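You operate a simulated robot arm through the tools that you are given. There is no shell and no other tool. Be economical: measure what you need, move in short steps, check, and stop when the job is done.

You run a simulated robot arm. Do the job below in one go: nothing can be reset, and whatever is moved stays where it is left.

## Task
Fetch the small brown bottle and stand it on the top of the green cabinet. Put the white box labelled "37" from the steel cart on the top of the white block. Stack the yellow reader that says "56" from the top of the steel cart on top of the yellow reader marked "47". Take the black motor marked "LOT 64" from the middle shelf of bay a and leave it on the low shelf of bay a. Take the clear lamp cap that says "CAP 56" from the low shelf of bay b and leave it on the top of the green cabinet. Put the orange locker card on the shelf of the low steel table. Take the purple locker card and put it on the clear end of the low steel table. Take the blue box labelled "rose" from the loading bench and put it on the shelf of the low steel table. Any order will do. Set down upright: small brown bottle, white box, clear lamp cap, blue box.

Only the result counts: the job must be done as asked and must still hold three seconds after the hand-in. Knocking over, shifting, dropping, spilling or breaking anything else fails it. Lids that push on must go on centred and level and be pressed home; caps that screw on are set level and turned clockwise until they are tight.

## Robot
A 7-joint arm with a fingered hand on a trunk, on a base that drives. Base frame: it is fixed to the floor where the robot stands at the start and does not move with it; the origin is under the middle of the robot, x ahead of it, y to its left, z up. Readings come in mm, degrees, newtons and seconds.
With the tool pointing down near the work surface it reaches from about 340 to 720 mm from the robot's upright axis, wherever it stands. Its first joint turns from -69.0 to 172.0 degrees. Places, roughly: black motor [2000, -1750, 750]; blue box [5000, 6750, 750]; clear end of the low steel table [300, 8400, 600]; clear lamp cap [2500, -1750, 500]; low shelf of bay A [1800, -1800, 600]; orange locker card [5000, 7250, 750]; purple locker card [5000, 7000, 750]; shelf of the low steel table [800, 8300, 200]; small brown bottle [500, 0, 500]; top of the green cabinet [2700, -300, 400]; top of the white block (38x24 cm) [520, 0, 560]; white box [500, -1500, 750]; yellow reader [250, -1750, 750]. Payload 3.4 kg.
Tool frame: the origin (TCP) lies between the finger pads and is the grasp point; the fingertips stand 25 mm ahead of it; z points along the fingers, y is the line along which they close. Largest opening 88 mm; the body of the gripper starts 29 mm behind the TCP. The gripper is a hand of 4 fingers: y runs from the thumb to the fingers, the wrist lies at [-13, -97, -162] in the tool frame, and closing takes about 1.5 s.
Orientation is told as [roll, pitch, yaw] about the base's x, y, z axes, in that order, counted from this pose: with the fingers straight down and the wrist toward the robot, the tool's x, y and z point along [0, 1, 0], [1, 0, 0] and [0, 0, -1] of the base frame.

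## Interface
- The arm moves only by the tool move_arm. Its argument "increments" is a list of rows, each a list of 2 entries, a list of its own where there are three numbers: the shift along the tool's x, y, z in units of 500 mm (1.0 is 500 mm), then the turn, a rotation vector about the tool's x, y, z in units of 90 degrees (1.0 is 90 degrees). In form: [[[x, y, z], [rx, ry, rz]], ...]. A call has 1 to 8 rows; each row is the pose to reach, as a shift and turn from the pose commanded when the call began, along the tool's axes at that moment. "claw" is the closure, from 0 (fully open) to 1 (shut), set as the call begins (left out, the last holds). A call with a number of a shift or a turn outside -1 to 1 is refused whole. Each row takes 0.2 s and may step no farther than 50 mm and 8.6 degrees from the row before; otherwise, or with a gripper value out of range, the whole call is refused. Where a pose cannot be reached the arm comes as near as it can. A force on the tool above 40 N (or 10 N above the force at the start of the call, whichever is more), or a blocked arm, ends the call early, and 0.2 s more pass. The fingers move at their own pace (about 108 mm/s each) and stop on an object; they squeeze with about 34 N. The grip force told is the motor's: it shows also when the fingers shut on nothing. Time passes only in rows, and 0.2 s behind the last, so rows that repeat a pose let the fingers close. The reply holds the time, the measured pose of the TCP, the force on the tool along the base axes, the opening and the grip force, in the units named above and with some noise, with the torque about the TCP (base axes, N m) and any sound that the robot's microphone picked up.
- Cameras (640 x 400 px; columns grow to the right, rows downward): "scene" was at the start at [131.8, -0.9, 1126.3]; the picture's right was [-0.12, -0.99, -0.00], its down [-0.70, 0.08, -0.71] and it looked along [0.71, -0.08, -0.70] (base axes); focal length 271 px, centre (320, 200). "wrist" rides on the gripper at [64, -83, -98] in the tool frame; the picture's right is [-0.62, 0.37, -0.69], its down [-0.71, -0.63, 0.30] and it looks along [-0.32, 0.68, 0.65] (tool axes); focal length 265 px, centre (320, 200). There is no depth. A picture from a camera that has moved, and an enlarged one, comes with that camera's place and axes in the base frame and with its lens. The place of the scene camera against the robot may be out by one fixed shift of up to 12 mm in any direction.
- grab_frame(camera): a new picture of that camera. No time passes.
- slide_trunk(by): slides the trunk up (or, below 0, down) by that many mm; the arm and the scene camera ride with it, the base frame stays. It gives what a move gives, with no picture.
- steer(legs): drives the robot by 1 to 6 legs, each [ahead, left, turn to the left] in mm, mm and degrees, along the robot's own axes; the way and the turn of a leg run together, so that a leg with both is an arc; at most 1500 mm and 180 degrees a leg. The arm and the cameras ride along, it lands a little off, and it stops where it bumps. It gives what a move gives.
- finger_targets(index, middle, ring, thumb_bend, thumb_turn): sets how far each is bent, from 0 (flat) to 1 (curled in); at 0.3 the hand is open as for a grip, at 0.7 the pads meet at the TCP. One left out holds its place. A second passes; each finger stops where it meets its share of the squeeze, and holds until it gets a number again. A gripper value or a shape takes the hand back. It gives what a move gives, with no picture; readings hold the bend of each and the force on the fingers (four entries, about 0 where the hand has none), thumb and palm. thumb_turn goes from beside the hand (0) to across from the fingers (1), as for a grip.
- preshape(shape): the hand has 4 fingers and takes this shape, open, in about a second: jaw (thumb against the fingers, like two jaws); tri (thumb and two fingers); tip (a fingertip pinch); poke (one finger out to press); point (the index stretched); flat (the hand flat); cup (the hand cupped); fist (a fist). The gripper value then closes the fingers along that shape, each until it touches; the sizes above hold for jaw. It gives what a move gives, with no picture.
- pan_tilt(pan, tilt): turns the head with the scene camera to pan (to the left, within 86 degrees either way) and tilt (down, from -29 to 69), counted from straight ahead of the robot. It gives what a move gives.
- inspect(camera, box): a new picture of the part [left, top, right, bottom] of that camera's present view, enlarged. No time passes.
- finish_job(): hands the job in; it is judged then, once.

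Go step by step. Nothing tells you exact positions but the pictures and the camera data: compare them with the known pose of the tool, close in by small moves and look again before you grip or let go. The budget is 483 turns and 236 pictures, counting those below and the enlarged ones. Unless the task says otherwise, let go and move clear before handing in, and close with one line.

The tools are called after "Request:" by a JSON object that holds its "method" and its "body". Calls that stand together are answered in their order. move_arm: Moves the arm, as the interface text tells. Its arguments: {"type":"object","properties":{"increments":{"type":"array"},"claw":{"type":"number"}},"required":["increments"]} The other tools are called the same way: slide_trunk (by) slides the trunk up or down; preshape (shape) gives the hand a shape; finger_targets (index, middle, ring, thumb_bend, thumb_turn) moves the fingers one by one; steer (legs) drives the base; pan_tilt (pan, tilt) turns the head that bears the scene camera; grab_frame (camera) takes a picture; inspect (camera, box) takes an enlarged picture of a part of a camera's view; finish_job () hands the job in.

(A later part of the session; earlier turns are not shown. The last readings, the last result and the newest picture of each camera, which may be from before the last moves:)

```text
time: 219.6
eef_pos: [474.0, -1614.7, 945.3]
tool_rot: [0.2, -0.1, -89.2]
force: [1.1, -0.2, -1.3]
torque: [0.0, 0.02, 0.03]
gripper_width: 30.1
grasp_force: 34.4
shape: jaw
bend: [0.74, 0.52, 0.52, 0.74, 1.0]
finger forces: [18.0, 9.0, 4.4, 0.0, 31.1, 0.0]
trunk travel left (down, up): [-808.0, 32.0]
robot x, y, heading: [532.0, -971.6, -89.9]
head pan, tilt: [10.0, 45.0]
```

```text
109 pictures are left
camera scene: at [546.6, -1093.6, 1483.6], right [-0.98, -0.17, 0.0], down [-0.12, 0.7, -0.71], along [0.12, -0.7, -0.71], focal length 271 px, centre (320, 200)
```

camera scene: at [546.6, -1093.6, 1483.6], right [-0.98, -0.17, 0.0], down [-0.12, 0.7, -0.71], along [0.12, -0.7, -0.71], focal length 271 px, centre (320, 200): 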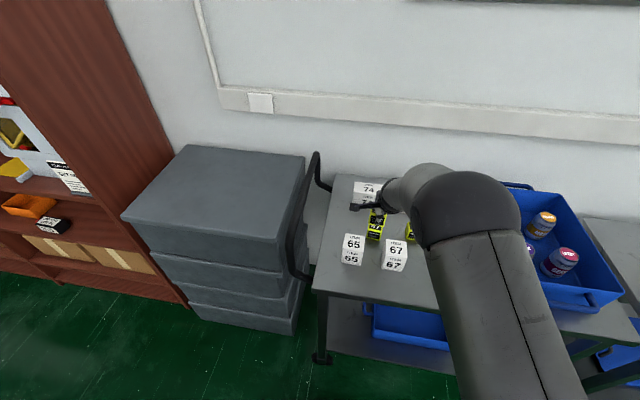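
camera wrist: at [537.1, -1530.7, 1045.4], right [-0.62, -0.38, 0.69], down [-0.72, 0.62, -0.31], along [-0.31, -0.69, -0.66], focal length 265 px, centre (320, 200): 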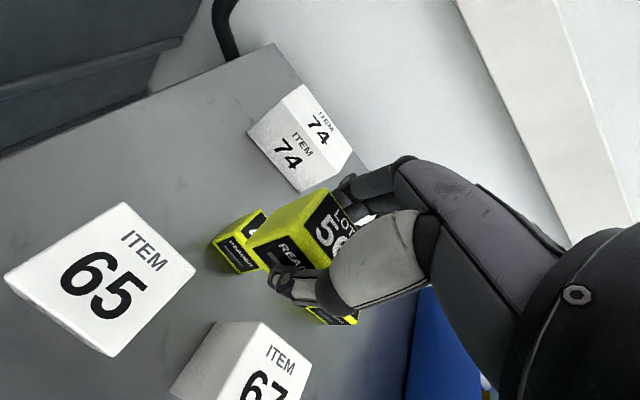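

Request:
{"method": "steer", "body": {"legs": [[0, -100, 0]]}}

Request:
{"method": "inspect", "body": {"camera": "wrist", "box": [100, 80, 300, 240]}}

Request:
{"method": "steer", "body": {"legs": [[0, -80, 0]]}}

Request:
{"method": "inspect", "body": {"camera": "wrist", "box": [40, 30, 240, 190]}}

```text
time: 220.7
eef_pos: [372.9, -1614.8, 946.1]
tool_rot: [0.2, 0.1, -89.1]
force: [0.1, 0.0, -0.7]
torque: [0.0, -0.02, -0.02]
gripper_width: 29.8
grasp_force: 34.4
shape: jaw
bend: [0.74, 0.52, 0.52, 0.74, 0.99]
finger forces: [17.9, 8.7, 4.4, 0.1, 31.2, 0.0]
trunk travel left (down, up): [-808.0, 32.0]
robot x, y, heading: [431.5, -973.7, -89.9]
head pan, tilt: [10.0, 45.0]
```

```text
2.50 times, centred on (200, 160) of wrist
camera zoom: at [435.2, -1530.7, 1045.4], right [-0.62, -0.38, 0.69], down [-0.72, 0.62, -0.31], along [-0.31, -0.69, -0.66], focal length 664 px, centre (620, 300)
```

zoom: 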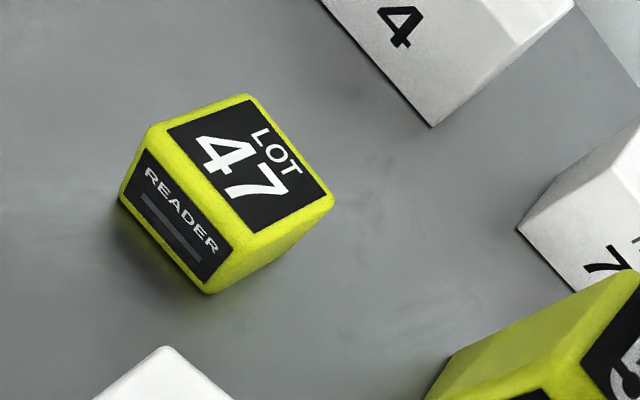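

```text
time: 221.8
eef_pos: [294.0, -1615.8, 945.4]
tool_rot: [0.1, 0.0, -88.9]
force: [-0.2, -0.8, -1.3]
torque: [-0.04, -0.01, -0.01]
gripper_width: 30.1
grasp_force: 33.9
shape: jaw
bend: [0.74, 0.52, 0.52, 0.74, 0.99]
finger forces: [18.0, 8.8, 4.2, 0.0, 31.1, 0.1]
trunk travel left (down, up): [-808.0, 32.0]
robot x, y, heading: [349.5, -973.1, -89.7]
head pan, tilt: [10.0, 45.0]
```

```text
2.50 times, centred on (140, 110) of wrist
camera zoom: at [356.5, -1530.8, 1045.4], right [-0.62, -0.38, 0.69], down [-0.72, 0.62, -0.31], along [-0.31, -0.69, -0.66], focal length 664 px, centre (770, 425)
```

zoom: 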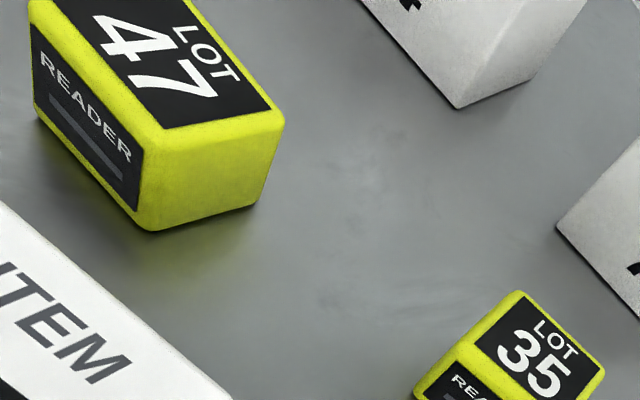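

Reader 47's top is at z ≈ 845, center [472.6, -1654], turned about -8°. I'll bring reader 56 above it with matching yaw.

Request:
{"method": "steer", "body": {"legs": [[0, 178, 0]]}}

Request:
{"method": "move_arm", "body": {"increments": [[[0, 0.035, 0], [0, 0, 0.045]], [[0, 0.07, 0], [0, 0, 0.089]], [[0, 0.07, 0], [0, 0, 0.089]]]}}

```text
time: 223.3
eef_pos: [469.9, -1615.7, 946.5]
tool_rot: [0.2, -0.1, -89.2]
force: [-1.3, 0.5, -0.9]
torque: [0.03, -0.01, 0.0]
gripper_width: 30.2
grasp_force: 34.1
shape: jaw
bend: [0.74, 0.52, 0.52, 0.74, 0.99]
finger forces: [18.0, 8.8, 4.2, 0.1, 31.1, 0.0]
trunk travel left (down, up): [-808.0, 32.0]
robot x, y, heading: [530.4, -968.0, -90.0]
head pan, tilt: [10.0, 45.0]
```

```text
time: 224.1
eef_pos: [469.6, -1648.3, 945.7]
tool_rot: [0.2, 0.1, -97.3]
force: [-0.6, -1.5, -0.8]
torque: [0.0, 0.01, -0.02]
gripper_width: 30.0
grasp_force: 34.2
shape: jaw
bend: [0.74, 0.52, 0.52, 0.74, 0.99]
finger forces: [18.1, 8.8, 4.3, 0.1, 31.2, 0.0]
trunk travel left (down, up): [-808.0, 32.0]
robot x, y, heading: [529.2, -969.3, -90.2]
head pan, tilt: [10.0, 45.0]
```

Request:
{"method": "move_arm", "body": {"increments": [[[0.0068, 0.0062, 0], [0, 0, 0]], [[0.0068, 0.0062, 0], [0, 0, 0]]]}}

Request:
{"method": "slide_trunk", "body": {"by": -48}}

Request:
{"method": "grab_frame", "body": {"camera": "wrist"}}

Request:
{"method": "inspect", "body": {"camera": "scene", "box": [320, 150, 440, 260]}}

```text
time: 224.7
eef_pos: [472.4, -1654.8, 947.4]
tool_rot: [0.2, 0.0, -97.3]
force: [-0.4, -0.2, -1.0]
torque: [-0.03, 0.01, -0.03]
gripper_width: 29.8
grasp_force: 33.8
shape: jaw
bend: [0.74, 0.52, 0.52, 0.74, 0.99]
finger forces: [18.0, 8.8, 4.3, 0.0, 31.1, 0.1]
trunk travel left (down, up): [-808.0, 32.0]
robot x, y, heading: [530.3, -970.1, -90.2]
head pan, tilt: [10.0, 45.0]
```

```text
time: 225.6
eef_pos: [472.9, -1652.7, 898.8]
tool_rot: [0.1, 0.0, -97.3]
force: [0.0, 0.0, -1.6]
torque: [0.02, -0.01, 0.0]
gripper_width: 30.3
grasp_force: 33.9
shape: jaw
bend: [0.74, 0.52, 0.52, 0.74, 0.99]
finger forces: [18.0, 8.8, 4.3, 0.1, 31.1, 0.0]
trunk travel left (down, up): [-760.0, 80.0]
robot x, y, heading: [529.1, -972.1, -90.0]
head pan, tilt: [10.0, 45.0]
```

```text
106 pictures are left
camera wrist: at [547.1, -1578.6, 997.9], right [-0.66, -0.29, 0.69], down [-0.63, 0.72, -0.31], along [-0.41, -0.64, -0.66], focal length 265 px, centre (320, 200)
```

wrist: 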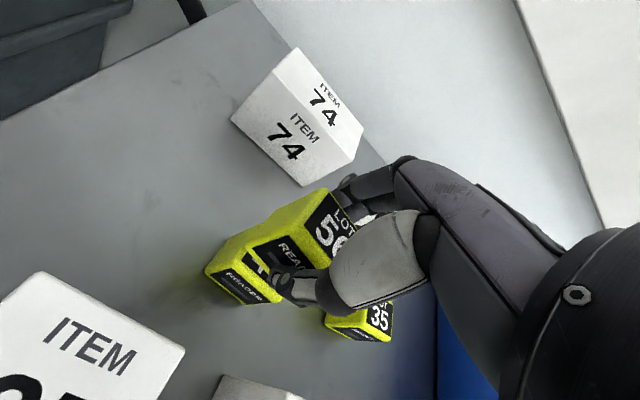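

```text
3.64 times, centred on (380, 205) of scene
camera zoom: at [542.5, -1093.5, 1435.5], right [-0.98, -0.17, 0.0], down [-0.12, 0.7, -0.71], along [0.12, -0.7, -0.71], focal length 987 px, centre (102, 182)
```

zoom: 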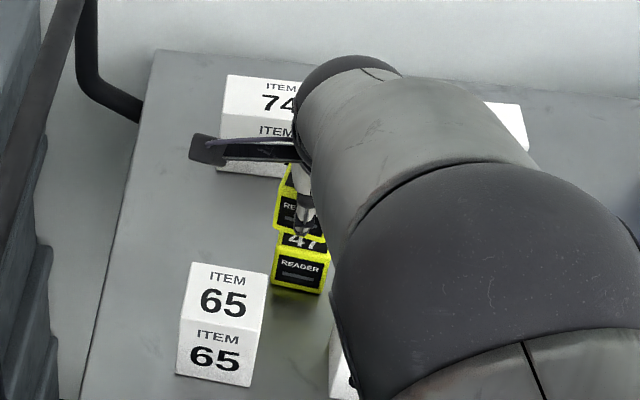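

Request:
{"method": "slide_trunk", "body": {"by": -13}}

Request:
{"method": "inspect", "body": {"camera": "wrist", "box": [180, 160, 400, 340]}}

Request:
{"method": "inspect", "body": {"camera": "scene", "box": [370, 180, 430, 240]}}

```text
time: 226.2
eef_pos: [473.3, -1653.5, 885.9]
tool_rot: [0.2, 0.0, -97.2]
force: [-0.8, -0.8, -0.6]
torque: [0.04, 0.0, 0.0]
gripper_width: 30.0
grasp_force: 34.0
shape: jaw
bend: [0.74, 0.52, 0.52, 0.74, 0.99]
finger forces: [18.1, 8.8, 4.3, 0.0, 31.2, 0.1]
trunk travel left (down, up): [-747.0, 93.0]
robot x, y, heading: [529.5, -976.0, -90.1]
head pan, tilt: [10.0, 45.0]
```

```text
2.22 times, centred on (290, 250) of wrist
camera zoom: at [547.1, -1578.6, 984.8], right [-0.66, -0.29, 0.69], down [-0.63, 0.72, -0.31], along [-0.41, -0.64, -0.66], focal length 590 px, centre (387, 89)
```

zoom: 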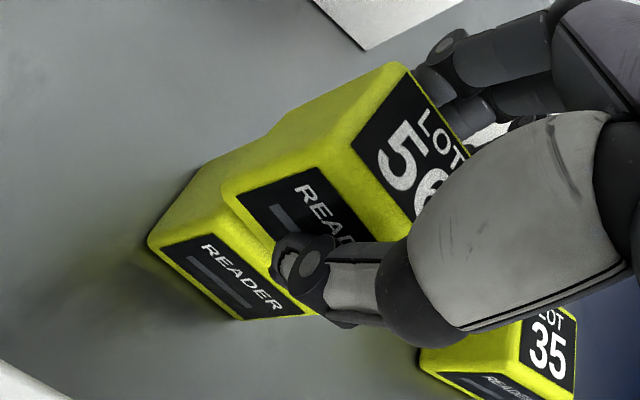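

```text
6.67 times, centred on (400, 210) of scene
camera zoom: at [542.5, -1093.5, 1422.5], right [-0.98, -0.17, 0.0], down [-0.12, 0.7, -0.71], along [0.12, -0.7, -0.71], focal length 1809 px, centre (-213, 133)
```

zoom: 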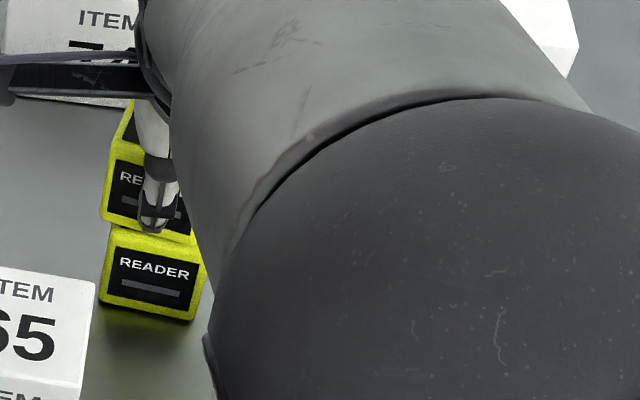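

Request:
{"method": "move_arm", "body": {"increments": [[[0, 0, 0.004], [0, 0, 0]], [[0, 0, 0.008], [0, 0, 0]]]}}

Request:
{"method": "move_arm", "body": {"increments": [[[0, 0, 0.003], [0, 0, 0]], [[0, 0, 0.006], [0, 0, 0]]]}}

```text
time: 226.8
eef_pos: [473.3, -1654.7, 883.5]
tool_rot: [0.2, -0.2, -97.2]
force: [0.0, 0.1, 5.3]
torque: [0.04, -0.03, 0.05]
gripper_width: 29.9
grasp_force: 33.4
shape: jaw
bend: [0.74, 0.52, 0.52, 0.74, 0.99]
finger forces: [18.1, 9.1, 4.4, 0.1, 32.0, 0.1]
trunk travel left (down, up): [-747.0, 93.0]
robot x, y, heading: [529.8, -975.2, -90.1]
head pan, tilt: [10.0, 45.0]
```

```text
time: 227.4
eef_pos: [473.2, -1652.8, 882.4]
tool_rot: [0.3, -0.4, -97.2]
force: [0.3, -2.9, 14.7]
torque: [-0.05, 0.0, 0.05]
gripper_width: 30.7
grasp_force: 34.4
shape: jaw
bend: [0.74, 0.52, 0.52, 0.74, 0.99]
finger forces: [19.8, 10.6, 4.7, 0.0, 33.0, 0.0]
trunk travel left (down, up): [-747.0, 93.0]
robot x, y, heading: [525.4, -969.1, -89.9]
head pan, tilt: [10.0, 45.0]
```

Contact came early; I'll relieve the press, then release.

Request:
{"method": "move_arm", "body": {"increments": [[[0, 0, -0.006], [0, 0, 0]], [[0, 0, -0.006], [0, 0, 0]]]}}

Request:
{"method": "move_arm", "body": {"increments": [[[0, 0, 0], [0, 0, 0]], [[0, 0, 0], [0, 0, 0]], [[0, 0, 0], [0, 0, 0]], [[0, 0, 0], [0, 0, 0]], [[0, 0, 0], [0, 0, 0]]], "claw": 0}}

Request:
{"method": "grab_frame", "body": {"camera": "wrist"}}

```text
time: 228.0
eef_pos: [471.7, -1652.5, 882.4]
tool_rot: [0.2, 0.1, -97.3]
force: [0.6, -3.0, 11.0]
torque: [-0.11, 0.0, 0.03]
gripper_width: 30.4
grasp_force: 33.9
shape: jaw
bend: [0.74, 0.52, 0.52, 0.74, 0.99]
finger forces: [20.2, 10.1, 4.3, 0.0, 32.5, 0.0]
trunk travel left (down, up): [-747.0, 93.0]
robot x, y, heading: [524.9, -968.6, -89.6]
head pan, tilt: [10.0, 45.0]
```

```text
time: 229.2
eef_pos: [472.4, -1652.8, 882.3]
tool_rot: [0.2, 0.1, -97.4]
force: [-0.4, -1.2, 0.0]
torque: [0.0, 0.0, 0.0]
gripper_width: 87.7
grasp_force: 0.1
shape: jaw
bend: [0.3, 0.3, 0.3, 0.3, 0.98]
finger forces: [0.0, 0.1, 0.0, 0.1, 0.0, 0.1]
trunk travel left (down, up): [-747.0, 93.0]
robot x, y, heading: [527.2, -971.9, -90.2]
head pan, tilt: [10.0, 45.0]
```

```text
102 pictures are left
camera wrist: at [546.8, -1578.3, 981.4], right [-0.66, -0.29, 0.69], down [-0.63, 0.72, -0.31], along [-0.41, -0.64, -0.66], focal length 265 px, centre (320, 200)
```

wrist: 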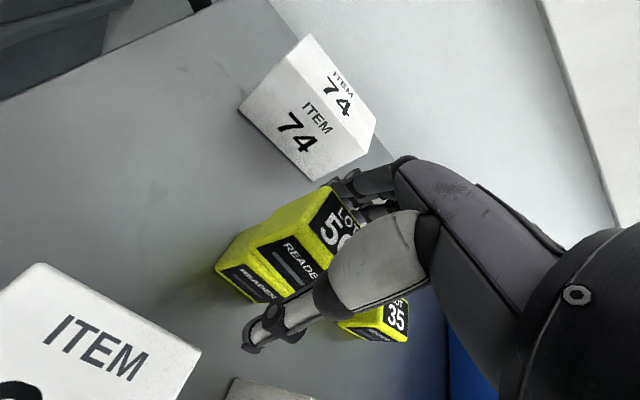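

The stack looks aligned. Rising straight up and checking it.

Request:
{"method": "slide_trunk", "body": {"by": 80}}

Request:
{"method": "steer", "body": {"legs": [[-250, 0, 0], [0, -250, 0]]}}

Request:
{"method": "pan_tilt", "body": {"pan": 25, "tilt": 40}}

Request:
{"method": "inspect", "body": {"camera": "scene", "box": [220, 90, 440, 240]}}

```text
time: 230.3
eef_pos: [472.0, -1652.9, 961.7]
tool_rot: [0.2, 0.0, -97.2]
force: [0.2, -0.9, -1.0]
torque: [0.02, 0.01, -0.03]
gripper_width: 87.6
grasp_force: 0.0
shape: jaw
bend: [0.3, 0.3, 0.3, 0.3, 0.98]
finger forces: [0.0, 0.0, 0.1, 0.1, 0.1, 0.0]
trunk travel left (down, up): [-827.0, 13.0]
robot x, y, heading: [527.4, -973.1, -90.0]
head pan, tilt: [10.0, 45.0]
```

```text
time: 233.6
eef_pos: [227.9, -1395.4, 961.9]
tool_rot: [0.2, 0.0, -97.0]
force: [0.8, 0.3, -0.2]
torque: [-0.03, 0.03, 0.01]
gripper_width: 87.8
grasp_force: 0.1
shape: jaw
bend: [0.3, 0.3, 0.3, 0.3, 0.98]
finger forces: [0.0, 0.0, 0.0, 0.0, 0.1, 0.1]
trunk travel left (down, up): [-827.0, 13.0]
robot x, y, heading: [281.3, -713.2, -89.9]
head pan, tilt: [10.0, 45.0]
```

```text
time: 234.4
eef_pos: [227.9, -1395.2, 962.7]
tool_rot: [0.1, -0.1, -97.0]
force: [-0.2, -0.2, 0.2]
torque: [-0.02, 0.01, 0.01]
gripper_width: 87.8
grasp_force: 0.0
shape: jaw
bend: [0.3, 0.3, 0.3, 0.3, 0.98]
finger forces: [0.0, 0.1, 0.1, 0.1, 0.0, 0.1]
trunk travel left (down, up): [-827.0, 13.0]
robot x, y, heading: [281.0, -713.0, -89.8]
head pan, tilt: [25.0, 40.0]
```

```text
2.67 times, centred on (330, 165) of scene
camera zoom: at [317.4, -831.9, 1509.8], right [-0.91, -0.42, 0.0], down [-0.27, 0.58, -0.77], along [0.33, -0.69, -0.64], focal length 724 px, centre (293, 293)
```

zoom: 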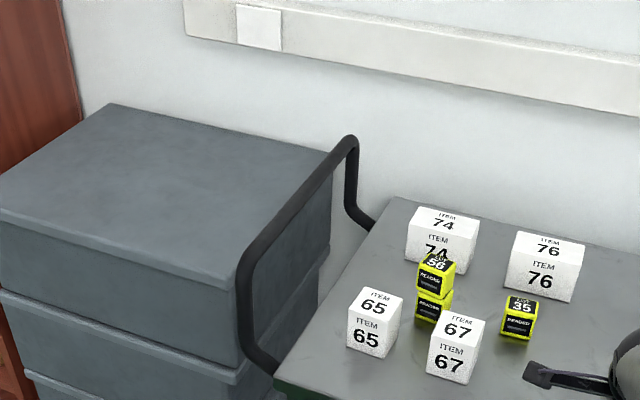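

Reader 56 stands on reader 47. Next is the loading bench far away; I'll drive through the gap between carton and cabinet.

Request:
{"method": "steer", "body": {"legs": [[0, 0, 90], [1500, 0, 0], [220, 0, 0]]}}

Request:
{"method": "pan_tilt", "body": {"pan": 45, "tilt": 15}}

Request:
{"method": "grab_frame", "body": {"camera": "scene"}}

```text
time: 246.8
eef_pos: [2671.4, -866.4, 962.2]
tool_rot: [0.2, 0.1, -9.8]
force: [-0.1, 0.6, 0.4]
torque: [0.04, 0.01, -0.01]
gripper_width: 87.8
grasp_force: 0.0
shape: jaw
bend: [0.3, 0.3, 0.3, 0.3, 0.98]
finger forces: [0.0, 0.0, 0.0, 0.0, 0.0, 0.0]
trunk travel left (down, up): [-827.0, 13.0]
robot x, y, heading: [1994.4, -777.7, -2.7]
head pan, tilt: [25.0, 40.0]
```

```text
time: 247.7
eef_pos: [2672.3, -865.4, 962.1]
tool_rot: [0.2, -0.1, -9.8]
force: [0.0, 0.4, 0.5]
torque: [-0.02, 0.01, 0.03]
gripper_width: 87.5
grasp_force: 0.1
shape: jaw
bend: [0.3, 0.3, 0.3, 0.3, 0.98]
finger forces: [0.0, 0.0, 0.0, 0.0, 0.0, 0.0]
trunk travel left (down, up): [-827.0, 13.0]
robot x, y, heading: [1992.6, -781.9, -2.9]
head pan, tilt: [45.0, 15.0]
```

```text
100 pictures are left
camera scene: at [2113.4, -710.9, 1549.3], right [0.67, -0.74, 0.0], down [-0.19, -0.17, -0.97], along [0.71, 0.65, -0.26], focal length 271 px, centre (320, 200)
```

scene: 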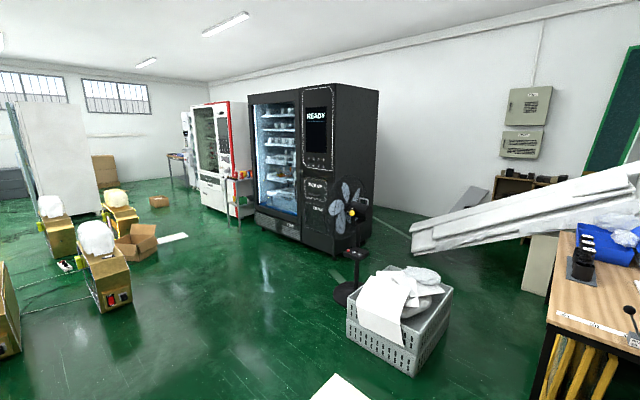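

I'll follow a path between the fan/crate and the wrapped machines.

Request:
{"method": "steer", "body": {"legs": [[0, 1080, 2.9], [0, 0, 41], [950, 0, 0]]}}

Request:
{"method": "pan_tilt", "body": {"pan": 20, "tilt": 18}}

Request:
{"method": "grab_frame", "body": {"camera": "scene"}}

```text
time: 259.8
eef_pos: [3277.3, 1343.0, 962.4]
tool_rot: [0.2, 0.0, 34.8]
force: [0.3, -0.1, -0.4]
torque: [0.01, 0.01, 0.04]
gripper_width: 87.6
grasp_force: 0.1
shape: jaw
bend: [0.3, 0.3, 0.3, 0.3, 0.98]
finger forces: [0.0, 0.0, 0.0, 0.0, 0.0, 0.0]
trunk travel left (down, up): [-827.0, 13.0]
robot x, y, heading: [2732.7, 925.1, 42.1]
head pan, tilt: [45.0, 15.0]
```

```text
time: 260.6
eef_pos: [3275.9, 1342.6, 962.3]
tool_rot: [0.2, 0.0, 34.8]
force: [-0.3, -0.3, -0.4]
torque: [0.02, -0.01, 0.01]
gripper_width: 87.3
grasp_force: 0.1
shape: jaw
bend: [0.3, 0.3, 0.3, 0.3, 0.98]
finger forces: [0.0, 0.0, 0.0, 0.0, 0.1, 0.0]
trunk travel left (down, up): [-827.0, 13.0]
robot x, y, heading: [2730.9, 923.3, 41.8]
head pan, tilt: [20.0, 18.0]
```

```text
99 pictures are left
camera scene: at [2814.8, 1051.5, 1544.5], right [0.88, -0.47, 0.0], down [-0.14, -0.27, -0.95], along [0.45, 0.84, -0.31], focal length 271 px, centre (320, 200)
```

scene: 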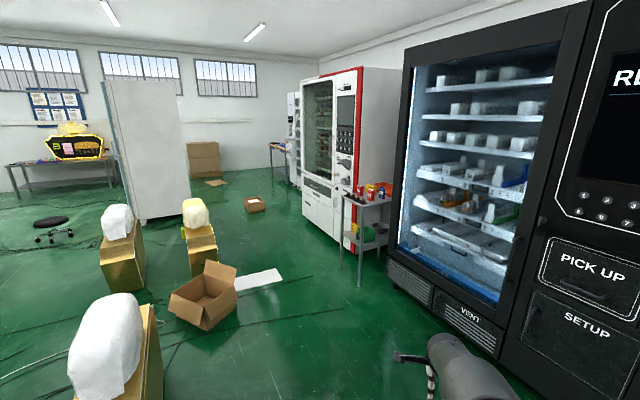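

The corridor between the floor sheet and the small can table is centred near x ≈ 3830; I'll go up to it in legs and look.

Request:
{"method": "steer", "body": {"legs": [[0, 0, 11.7], [1213, 0, 0], [0, 0, 14], [560, 0, 0]]}}

Request:
{"method": "pan_tilt", "body": {"pan": 10, "tilt": 35}}

Request:
{"method": "grab_frame", "body": {"camera": "scene"}}

```text
time: 271.2
eef_pos: [4020.9, 2999.3, 962.1]
tool_rot: [0.2, 0.0, 59.1]
force: [0.9, 0.1, -0.2]
torque: [-0.02, -0.01, 0.0]
gripper_width: 87.7
grasp_force: 0.2
shape: jaw
bend: [0.3, 0.3, 0.3, 0.3, 0.98]
finger forces: [0.0, 0.1, 0.1, 0.1, 0.0, 0.0]
trunk travel left (down, up): [-827.0, 13.0]
robot x, y, heading: [3698.1, 2396.4, 66.2]
head pan, tilt: [20.0, 18.0]
```

```text
time: 272.0
eef_pos: [4022.0, 2998.3, 963.0]
tool_rot: [0.3, 0.0, 59.1]
force: [-0.3, -0.7, -0.4]
torque: [0.04, 0.02, 0.01]
gripper_width: 87.6
grasp_force: 0.1
shape: jaw
bend: [0.3, 0.3, 0.3, 0.3, 0.98]
finger forces: [0.0, 0.0, 0.0, 0.0, 0.0, 0.1]
trunk travel left (down, up): [-827.0, 13.0]
robot x, y, heading: [3694.0, 2399.4, 66.3]
head pan, tilt: [10.0, 35.0]
```

```text
98 pictures are left
camera scene: at [3739.1, 2537.2, 1517.5], right [0.97, -0.24, 0.0], down [-0.14, -0.56, -0.82], along [0.19, 0.8, -0.57], focal length 271 px, centre (320, 200)
```

scene: 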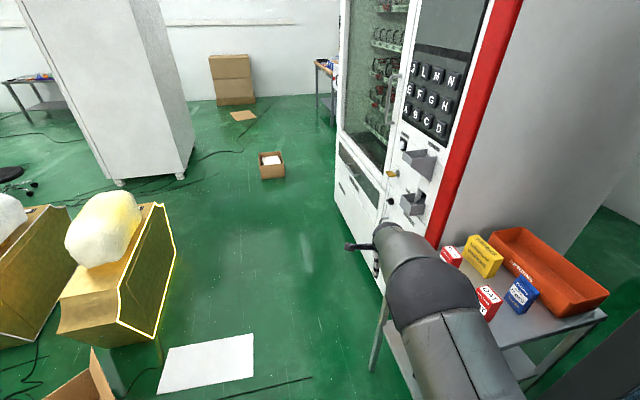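

Request:
{"method": "steer", "body": {"legs": [[0, 0, 14.6], [913, 0, 0], [0, 0, 7], [640, 0, 0]]}}

Request:
{"method": "pan_tilt", "body": {"pan": 0, "tilt": 30}}

Request:
{"method": "grab_frame", "body": {"camera": "scene"}}

```text
time: 281.4
eef_pos: [3938.9, 4620.6, 962.7]
tool_rot: [0.2, 0.0, 81.1]
force: [-1.1, -0.3, 0.7]
torque: [-0.01, 0.01, 0.0]
gripper_width: 87.6
grasp_force: 0.1
shape: jaw
bend: [0.3, 0.3, 0.3, 0.3, 0.98]
finger forces: [0.0, 0.0, 0.1, 0.0, 0.0, 0.0]
trunk travel left (down, up): [-827.0, 13.0]
robot x, y, heading: [3863.6, 3941.9, 88.3]
head pan, tilt: [10.0, 35.0]
```

```text
time: 282.1
eef_pos: [3937.6, 4621.3, 962.5]
tool_rot: [0.2, -0.1, 81.1]
force: [0.3, -0.2, 0.5]
torque: [0.0, -0.03, 0.01]
gripper_width: 87.7
grasp_force: 0.0
shape: jaw
bend: [0.3, 0.3, 0.3, 0.3, 0.98]
finger forces: [0.0, 0.1, 0.0, 0.1, 0.1, 0.1]
trunk travel left (down, up): [-827.0, 13.0]
robot x, y, heading: [3866.1, 3943.2, 88.1]
head pan, tilt: [0.0, 30.0]
```

```text
97 pictures are left
camera scene: at [3867.9, 4091.4, 1525.2], right [1.0, -0.03, 0.0], down [-0.02, -0.5, -0.87], along [0.03, 0.87, -0.5], focal length 271 px, centre (320, 200)
```

scene: 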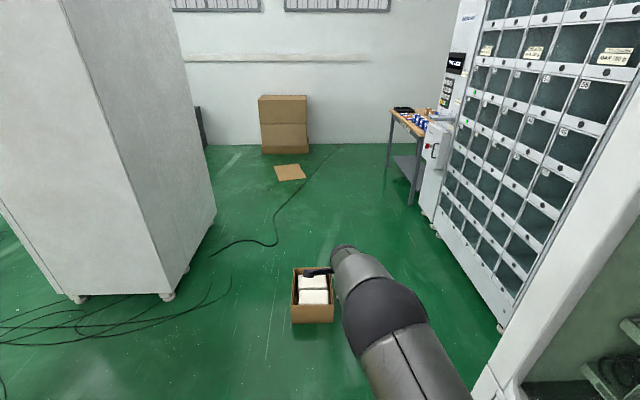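

Request:
{"method": "steer", "body": {"legs": [[590, 0, 0], [0, 0, -33], [930, 0, 0], [0, 0, 33], [800, 0, 0]]}}

Request:
{"method": "pan_tilt", "body": {"pan": -30, "tilt": 35}}

Request:
{"method": "grab_frame", "body": {"camera": "scene"}}

```text
time: 296.9
eef_pos: [4552.3, 6749.6, 962.6]
tool_rot: [0.3, 0.0, 80.3]
force: [0.7, -0.5, 0.6]
torque: [-0.02, -0.01, 0.03]
gripper_width: 87.5
grasp_force: 0.0
shape: jaw
bend: [0.3, 0.3, 0.3, 0.3, 0.98]
finger forces: [0.0, 0.1, 0.1, 0.1, 0.0, 0.1]
trunk travel left (down, up): [-827.0, 13.0]
robot x, y, heading: [4463.1, 6070.1, 87.3]
head pan, tilt: [0.0, 30.0]
```

```text
time: 297.9
eef_pos: [4551.6, 6750.3, 962.3]
tool_rot: [0.2, 0.0, 80.3]
force: [0.1, 0.3, 0.0]
torque: [-0.02, 0.03, 0.02]
gripper_width: 87.5
grasp_force: 0.0
shape: jaw
bend: [0.3, 0.3, 0.3, 0.3, 0.98]
finger forces: [0.0, 0.0, 0.1, 0.0, 0.1, 0.1]
trunk travel left (down, up): [-827.0, 13.0]
robot x, y, heading: [4470.7, 6073.9, 87.4]
head pan, tilt: [-30.0, 35.0]
```

```text
96 pictures are left
camera scene: at [4517.7, 6204.8, 1517.4], right [0.84, -0.54, 0.0], down [-0.31, -0.48, -0.82], along [0.44, 0.69, -0.57], focal length 271 px, centre (320, 200)
```

scene: 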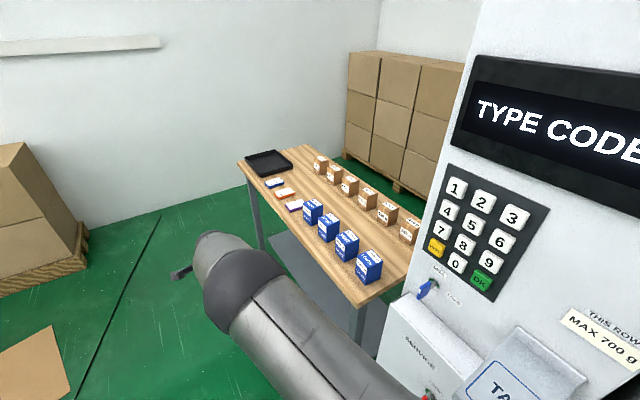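

Request:
{"method": "inspect", "body": {"camera": "scene", "box": [230, 130, 430, 300]}}

```text
2.35 times, centred on (330, 215) of scene
camera zoom: at [4517.7, 6204.8, 1517.4], right [0.84, -0.54, 0.0], down [-0.31, -0.48, -0.82], along [0.44, 0.69, -0.57], focal length 638 px, centre (296, 165)
```

zoom: 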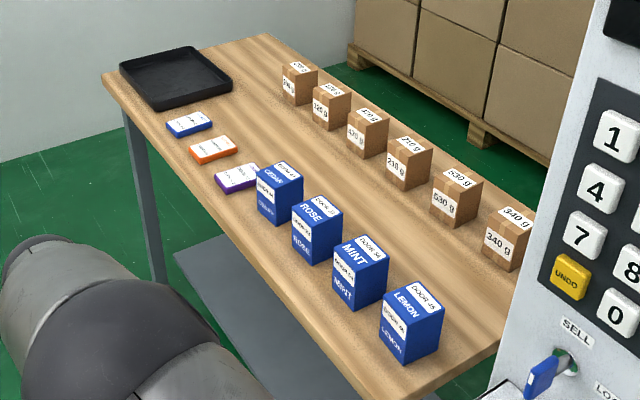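

Blue boxes (ROSE second from the left) and the three thin cards are on the bench, front edge at x ≈ 4900. I'll drive beside it and turn to face it.

Request:
{"method": "steer", "body": {"legs": [[750, 0, 0], [0, 170, 0], [0, 0, -87.4]]}}

Request:
{"method": "pan_tilt", "body": {"pan": 15, "tilt": 45}}

Request:
{"method": "grab_frame", "body": {"camera": "scene"}}

Request:
{"method": "grab_frame", "body": {"camera": "wrist"}}

```text
time: 306.6
eef_pos: [5015.4, 6774.8, 961.0]
tool_rot: [0.2, 0.0, -5.7]
force: [-0.2, 0.5, 0.2]
torque: [0.01, 0.0, 0.03]
gripper_width: 87.6
grasp_force: 0.1
shape: jaw
bend: [0.3, 0.3, 0.3, 0.3, 0.98]
finger forces: [0.0, 0.0, 0.0, 0.0, 0.0, 0.0]
trunk travel left (down, up): [-827.0, 13.0]
robot x, y, heading: [4331.7, 6809.8, 1.5]
head pan, tilt: [-30.0, 35.0]
```

```text
time: 307.7
eef_pos: [5015.7, 6774.0, 962.5]
tool_rot: [0.2, 0.0, -5.6]
force: [0.2, 0.2, -0.9]
torque: [0.0, 0.03, -0.04]
gripper_width: 87.9
grasp_force: 0.1
shape: jaw
bend: [0.3, 0.3, 0.3, 0.3, 0.98]
finger forces: [0.0, 0.1, 0.1, 0.1, 0.1, 0.1]
trunk travel left (down, up): [-827.0, 13.0]
robot x, y, heading: [4334.5, 6807.3, 1.7]
head pan, tilt: [15.0, 45.0]
```

```text
94 pictures are left
camera scene: at [4461.7, 6842.5, 1502.6], right [0.28, -0.96, 0.0], down [-0.68, -0.2, -0.71], along [0.68, 0.2, -0.71], focal length 271 px, centre (320, 200)
```

scene: 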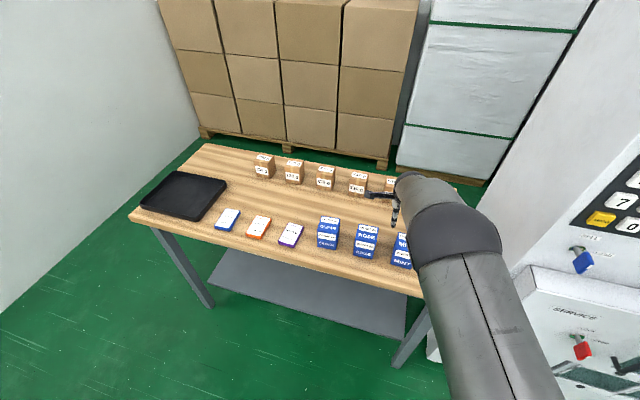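

```text
93 pictures are left
camera wrist: at [4938.8, 6846.0, 1061.5], right [0.31, -0.66, 0.69], down [-0.7, -0.65, -0.31], along [0.65, -0.39, -0.66], focal length 265 px, centre (320, 200)
```

wrist: 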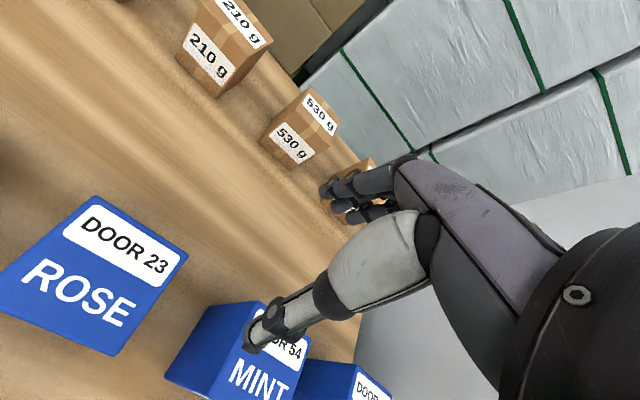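

Request:
{"method": "steer", "body": {"legs": [[-60, 60, -1.6]]}}

Request:
{"method": "grab_frame", "body": {"camera": "wrist"}}

```text
time: 308.8
eef_pos: [4954.5, 6813.2, 962.5]
tool_rot: [0.2, 0.0, -7.2]
force: [0.5, 0.6, 1.1]
torque: [0.0, 0.0, 0.02]
gripper_width: 87.8
grasp_force: 0.0
shape: jaw
bend: [0.3, 0.3, 0.3, 0.3, 0.98]
finger forces: [0.0, 0.1, 0.1, 0.0, 0.0, 0.0]
trunk travel left (down, up): [-827.0, 13.0]
robot x, y, heading: [4271.3, 6867.6, -0.0]
head pan, tilt: [15.0, 45.0]
```

```text
92 pictures are left
camera wrist: at [4878.8, 6888.5, 1061.7], right [0.29, -0.66, 0.69], down [-0.71, -0.63, -0.31], along [0.64, -0.41, -0.65], focal length 265 px, centre (320, 200)
```

wrist: 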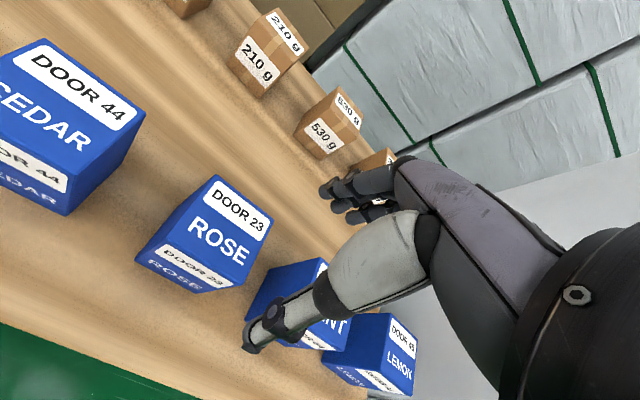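

ROSE spans x 4938–4997, y 6814–6867, z ≈ 797–885. I'll square up the hand over it.

Request:
{"method": "move_arm", "body": {"increments": [[[0.03, 0.01, 0], [0, 0, -0.04]], [[0.0588, 0.0188, 0], [0, 0, -0.08]], [[0.0588, 0.0188, 0], [0, 0, -0.08]]]}}

Request:
{"method": "slide_trunk", "body": {"by": -45}}

Request:
{"method": "grab_frame", "body": {"camera": "wrist"}}

```text
time: 309.6
eef_pos: [4966.1, 6842.1, 962.0]
tool_rot: [0.2, -0.1, 0.0]
force: [-0.3, -0.3, -0.7]
torque: [-0.04, -0.02, 0.02]
gripper_width: 87.7
grasp_force: 0.0
shape: jaw
bend: [0.3, 0.3, 0.3, 0.3, 0.98]
finger forces: [0.1, 0.0, 0.1, 0.0, 0.2, 0.1]
trunk travel left (down, up): [-827.0, 13.0]
robot x, y, heading: [4273.3, 6870.8, 0.1]
head pan, tilt: [15.0, 45.0]
```

```text
time: 310.4
eef_pos: [4965.1, 6841.9, 916.4]
tool_rot: [0.2, 0.1, 0.0]
force: [-0.5, -0.5, 0.6]
torque: [0.01, -0.02, 0.03]
gripper_width: 87.7
grasp_force: 0.1
shape: jaw
bend: [0.3, 0.3, 0.3, 0.3, 0.98]
finger forces: [0.0, 0.1, 0.0, 0.0, 0.0, 0.0]
trunk travel left (down, up): [-782.0, 58.0]
robot x, y, heading: [4273.1, 6868.0, -0.2]
head pan, tilt: [15.0, 45.0]
```

```text
91 pictures are left
camera wrist: at [4882.0, 6906.2, 1015.7], right [0.37, -0.62, 0.69], down [-0.63, -0.71, -0.31], along [0.68, -0.32, -0.65], focal length 265 px, centre (320, 200)
```

wrist: 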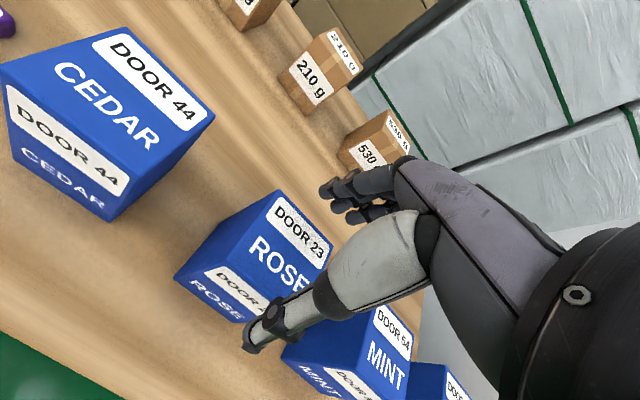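

Request:
{"method": "slide_trunk", "body": {"by": -40}}

Request:
{"method": "slide_trunk", "body": {"by": -13}}

Request:
{"method": "move_arm", "body": {"increments": [[[0, 0, 0], [0, 0, 0]], [[0, 0, 0], [0, 0, 0]], [[0, 0, 0], [0, 0, 0]], [[0, 0, 0], [0, 0, 0]], [[0, 0, 0], [0, 0, 0]], [[0, 0, 0], [0, 0, 0]], [[0, 0, 0], [0, 0, 0]]], "claw": 1}}

Request:
{"method": "grab_frame", "body": {"camera": "wrist"}}

```text
time: 311.3
eef_pos: [4964.6, 6842.2, 876.5]
tool_rot: [0.2, 0.0, 0.0]
force: [0.2, 0.6, 0.5]
torque: [-0.01, 0.0, -0.01]
gripper_width: 87.4
grasp_force: 0.0
shape: jaw
bend: [0.3, 0.3, 0.3, 0.3, 0.98]
finger forces: [0.1, 0.0, 0.0, 0.0, 0.0, 0.1]
trunk travel left (down, up): [-742.0, 98.0]
robot x, y, heading: [4271.9, 6871.3, 0.0]
head pan, tilt: [15.0, 45.0]
```

```text
time: 311.9
eef_pos: [4966.3, 6841.3, 864.3]
tool_rot: [0.1, -0.1, 0.0]
force: [1.5, -0.8, 3.2]
torque: [0.02, 0.01, -0.02]
gripper_width: 87.8
grasp_force: 0.0
shape: jaw
bend: [0.29, 0.3, 0.3, 0.3, 0.98]
finger forces: [2.4, 0.0, 0.0, 0.1, 1.4, 0.0]
trunk travel left (down, up): [-729.0, 111.0]
robot x, y, heading: [4273.8, 6868.4, 0.2]
head pan, tilt: [15.0, 45.0]
```

```text
time: 313.5
eef_pos: [4965.6, 6842.2, 863.1]
tool_rot: [0.3, -0.1, 0.0]
force: [1.5, 0.7, 4.5]
torque: [-0.06, -0.29, 0.07]
gripper_width: 59.3
grasp_force: 33.5
shape: jaw
bend: [0.32, 0.42, 0.37, 0.55, 0.98]
finger forces: [20.8, 14.8, 4.4, 0.1, 37.4, 0.0]
trunk travel left (down, up): [-729.0, 111.0]
robot x, y, heading: [4267.7, 6868.1, -0.1]
head pan, tilt: [15.0, 45.0]
```

```text
90 pictures are left
camera wrist: at [4881.9, 6906.3, 963.0], right [0.37, -0.62, 0.69], down [-0.63, -0.71, -0.31], along [0.68, -0.32, -0.65], focal length 265 px, centre (320, 200)
```

wrist: 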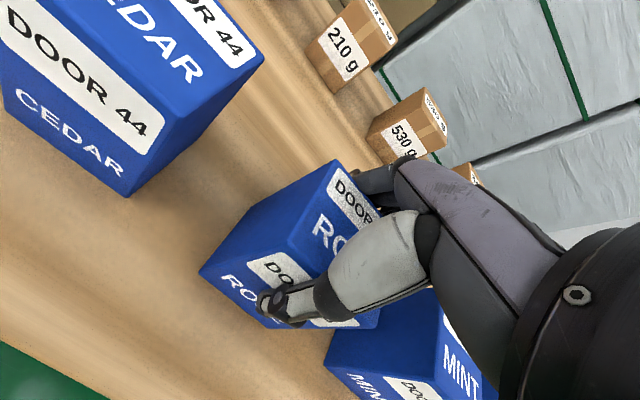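

Request:
{"method": "slide_trunk", "body": {"by": 60}}

Request:
{"method": "grab_frame", "body": {"camera": "wrist"}}

Request:
{"method": "inspect", "body": {"camera": "scene", "box": [300, 140, 460, 260]}}

```text
time: 314.5
eef_pos: [4965.6, 6841.7, 924.4]
tool_rot: [0.2, 0.0, 0.0]
force: [0.2, 0.1, -2.0]
torque: [0.0, -0.03, -0.01]
gripper_width: 59.2
grasp_force: 33.9
shape: jaw
bend: [0.32, 0.42, 0.38, 0.55, 0.98]
finger forces: [18.4, 14.1, 4.2, 0.0, 37.4, 0.1]
trunk travel left (down, up): [-789.0, 51.0]
robot x, y, heading: [4273.3, 6872.5, -0.0]
head pan, tilt: [15.0, 45.0]
```

```text
89 pictures are left
camera wrist: at [4882.4, 6906.2, 1022.3], right [0.37, -0.62, 0.69], down [-0.63, -0.71, -0.31], along [0.68, -0.32, -0.66], focal length 265 px, centre (320, 200)
```

wrist: 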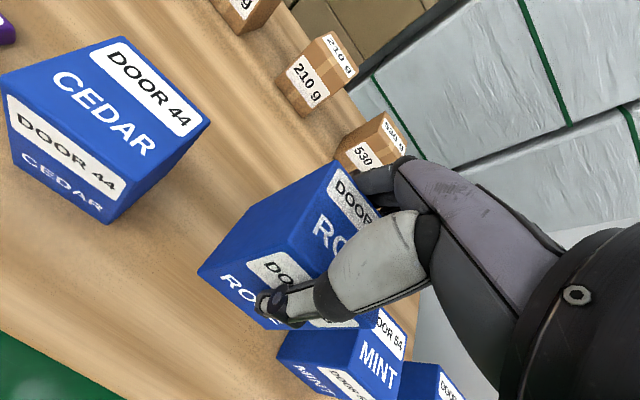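

```text
3.33 times, centred on (380, 200) of scene
camera zoom: at [4402.2, 6898.2, 1464.6], right [0.26, -0.97, 0.0], down [-0.68, -0.18, -0.71], along [0.68, 0.18, -0.71], focal length 905 px, centre (120, 200)
```

zoom: 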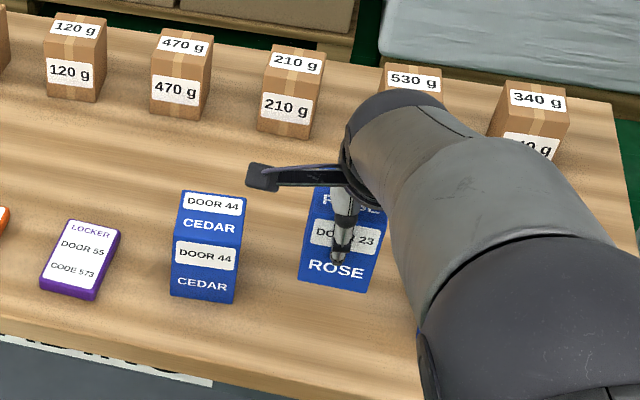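

ROSE is held. I'll back off, turn left to face -x and drive along y ≈ 6850 towards the low steel table.

Request:
{"method": "steer", "body": {"legs": [[-100, 0, 0], [0, 0, 90], [0, 0, 90], [1000, 0, 0]]}}

Request:
{"method": "pan_tilt", "body": {"pan": -15, "tilt": 20}}

Request:
{"method": "grab_frame", "body": {"camera": "scene"}}

```text
time: 328.0
eef_pos: [2516.4, 6809.8, 922.5]
tool_rot: [0.2, 0.0, -176.8]
force: [0.5, 0.1, -1.1]
torque: [0.03, -0.03, -0.05]
gripper_width: 57.2
grasp_force: 34.0
shape: jaw
bend: [0.32, 0.43, 0.38, 0.56, 0.98]
finger forces: [15.7, 13.7, 4.1, 0.0, 33.4, 0.0]
trunk travel left (down, up): [-789.0, 51.0]
robot x, y, heading: [3211.7, 6820.3, -176.8]
head pan, tilt: [15.0, 45.0]
```

```text
time: 328.9
eef_pos: [2515.6, 6810.4, 923.2]
tool_rot: [0.2, 0.0, -176.8]
force: [0.3, -0.3, -0.6]
torque: [0.0, -0.02, 0.0]
gripper_width: 57.5
grasp_force: 34.0
shape: jaw
bend: [0.32, 0.43, 0.38, 0.56, 0.98]
finger forces: [15.7, 13.8, 4.0, 0.0, 33.5, 0.1]
trunk travel left (down, up): [-789.0, 51.0]
robot x, y, heading: [3208.8, 6819.6, -176.7]
head pan, tilt: [-15.0, 20.0]
```

```text
87 pictures are left
camera scene: at [3068.9, 6847.2, 1503.1], right [0.2, 0.98, 0.0], down [0.34, -0.07, -0.94], along [-0.92, 0.19, -0.34], focal length 271 px, centre (320, 200)
```

scene: 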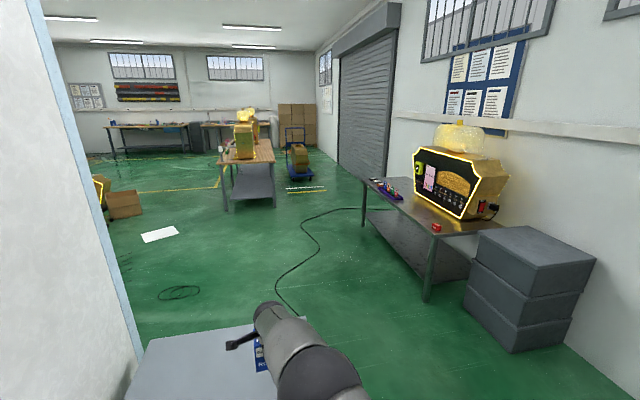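

Request:
{"method": "pan_tilt", "body": {"pan": 0, "tilt": 55}}

Request:
{"method": "grab_frame", "body": {"camera": "scene"}}

```text
time: 330.0
eef_pos: [2516.8, 6810.7, 923.4]
tool_rot: [0.2, 0.0, -176.7]
force: [0.5, -0.3, -1.9]
torque: [-0.06, 0.03, 0.03]
gripper_width: 57.5
grasp_force: 33.6
shape: jaw
bend: [0.32, 0.43, 0.38, 0.56, 0.98]
finger forces: [15.7, 13.5, 4.1, 0.0, 33.5, 0.0]
trunk travel left (down, up): [-789.0, 51.0]
robot x, y, heading: [3209.4, 6824.3, -176.7]
head pan, tilt: [0.0, 55.0]
```

```text
86 pictures are left
camera scene: at [3088.1, 6824.2, 1451.2], right [-0.05, 1.0, 0.0], down [0.82, 0.04, -0.57], along [-0.57, -0.03, -0.82], focal length 271 px, centre (320, 200)
```

scene: 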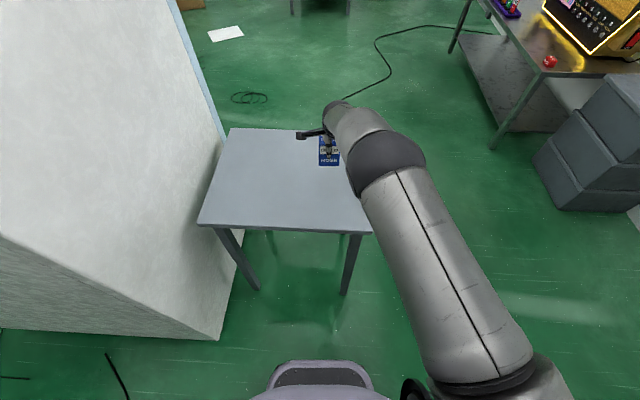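

A small grey table is right ahead (x 2136–2660, y up to 6980) and the low steel table's front runs along y ≈ 8030, x 100–1510. I'll sidestep right and pass between them towards its clear end.

Request:
{"method": "steer", "body": {"legs": [[140, 0, -3.3], [0, 620, 0]]}}

```text
time: 333.1
eef_pos: [2393.6, 6631.2, 922.6]
tool_rot: [0.3, 0.2, 175.5]
force: [-1.0, 0.3, -1.3]
torque: [-0.01, 0.01, 0.0]
gripper_width: 57.2
grasp_force: 34.1
shape: jaw
bend: [0.32, 0.43, 0.39, 0.56, 0.98]
finger forces: [15.9, 13.6, 4.2, 0.0, 33.5, 0.0]
trunk travel left (down, up): [-789.0, 51.0]
robot x, y, heading: [3081.2, 6546.7, 175.4]
head pan, tilt: [0.0, 55.0]
stopped in leg 2: the robot was blocked; the commanded pose is now the measured one
```

I went the wrong way and bumped lightly on the white cabinet; correcting to the right and checking it.

Request:
{"method": "steer", "body": {"legs": [[0, -450, 0], [0, -450, 4.6]]}}

Request:
{"method": "pan_tilt", "body": {"pan": 15, "tilt": 35}}

Request:
{"method": "grab_frame", "body": {"camera": "scene"}}

```text
time: 338.2
eef_pos: [2445.3, 7483.5, 922.5]
tool_rot: [0.2, 0.0, -179.5]
force: [0.2, 0.0, -1.4]
torque: [0.0, 0.02, -0.01]
gripper_width: 57.2
grasp_force: 34.3
shape: jaw
bend: [0.32, 0.43, 0.39, 0.56, 0.98]
finger forces: [15.9, 13.6, 4.2, 0.0, 33.4, 0.0]
trunk travel left (down, up): [-789.0, 51.0]
robot x, y, heading: [3139.8, 7463.0, -179.8]
head pan, tilt: [0.0, 55.0]
```

```text
time: 339.0
eef_pos: [2446.3, 7483.1, 923.1]
tool_rot: [0.2, -0.1, -179.4]
force: [0.1, -0.8, -1.6]
torque: [-0.05, 0.02, 0.01]
gripper_width: 57.4
grasp_force: 34.1
shape: jaw
bend: [0.32, 0.43, 0.39, 0.56, 0.98]
finger forces: [15.9, 13.5, 4.2, 0.1, 33.5, 0.1]
trunk travel left (down, up): [-789.0, 51.0]
robot x, y, heading: [3138.4, 7462.8, -179.6]
head pan, tilt: [15.0, 35.0]
```

```text
85 pictures are left
camera scene: at [3004.6, 7447.9, 1479.3], right [-0.27, 0.96, 0.0], down [0.55, 0.15, -0.82], along [-0.79, -0.22, -0.57], focal length 271 px, centre (320, 200)
```

scene: 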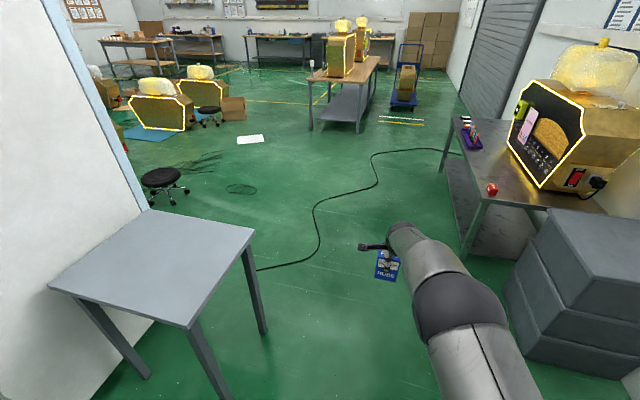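

Request:
{"method": "steer", "body": {"legs": [[1400, 0, 0], [1330, 0, 0]]}}

Request:
{"method": "pan_tilt", "body": {"pan": -75, "tilt": 35}}

Request:
{"method": "grab_frame", "body": {"camera": "scene"}}

```text
time: 352.2
eef_pos: [-273.5, 7479.4, 924.4]
tool_rot: [0.2, 0.0, -179.6]
force: [-0.3, 0.2, -1.5]
torque: [0.03, -0.01, 0.0]
gripper_width: 57.2
grasp_force: 33.4
shape: jaw
bend: [0.32, 0.43, 0.39, 0.56, 0.98]
finger forces: [15.9, 13.5, 4.1, 0.0, 33.5, 0.0]
trunk travel left (down, up): [-789.0, 51.0]
robot x, y, heading: [420.0, 7456.3, -179.4]
head pan, tilt: [15.0, 35.0]
```

```text
time: 353.9
eef_pos: [-273.5, 7481.0, 922.8]
tool_rot: [0.3, 0.0, -179.6]
force: [0.1, 0.0, -1.9]
torque: [-0.03, -0.01, -0.01]
gripper_width: 57.3
grasp_force: 34.4
shape: jaw
bend: [0.32, 0.43, 0.39, 0.56, 0.98]
finger forces: [15.9, 13.6, 4.1, 0.0, 33.5, 0.0]
trunk travel left (down, up): [-789.0, 51.0]
robot x, y, heading: [419.8, 7458.7, -179.5]
head pan, tilt: [-75.0, 35.0]
```

```text
84 pictures are left
camera scene: at [346.6, 7551.5, 1479.4], right [0.96, 0.26, 0.0], down [0.15, -0.55, -0.82], along [-0.22, 0.79, -0.57], focal length 271 px, centre (320, 200)
```

scene: 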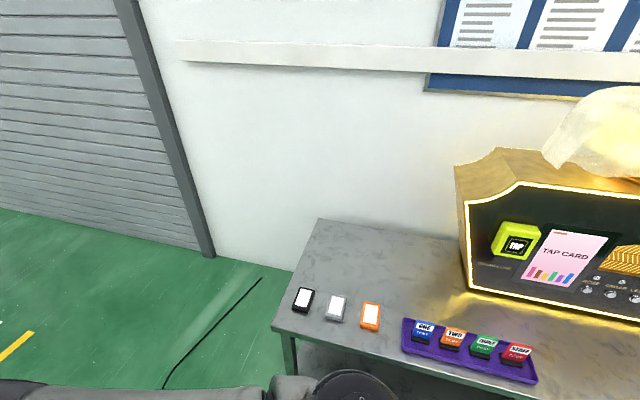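

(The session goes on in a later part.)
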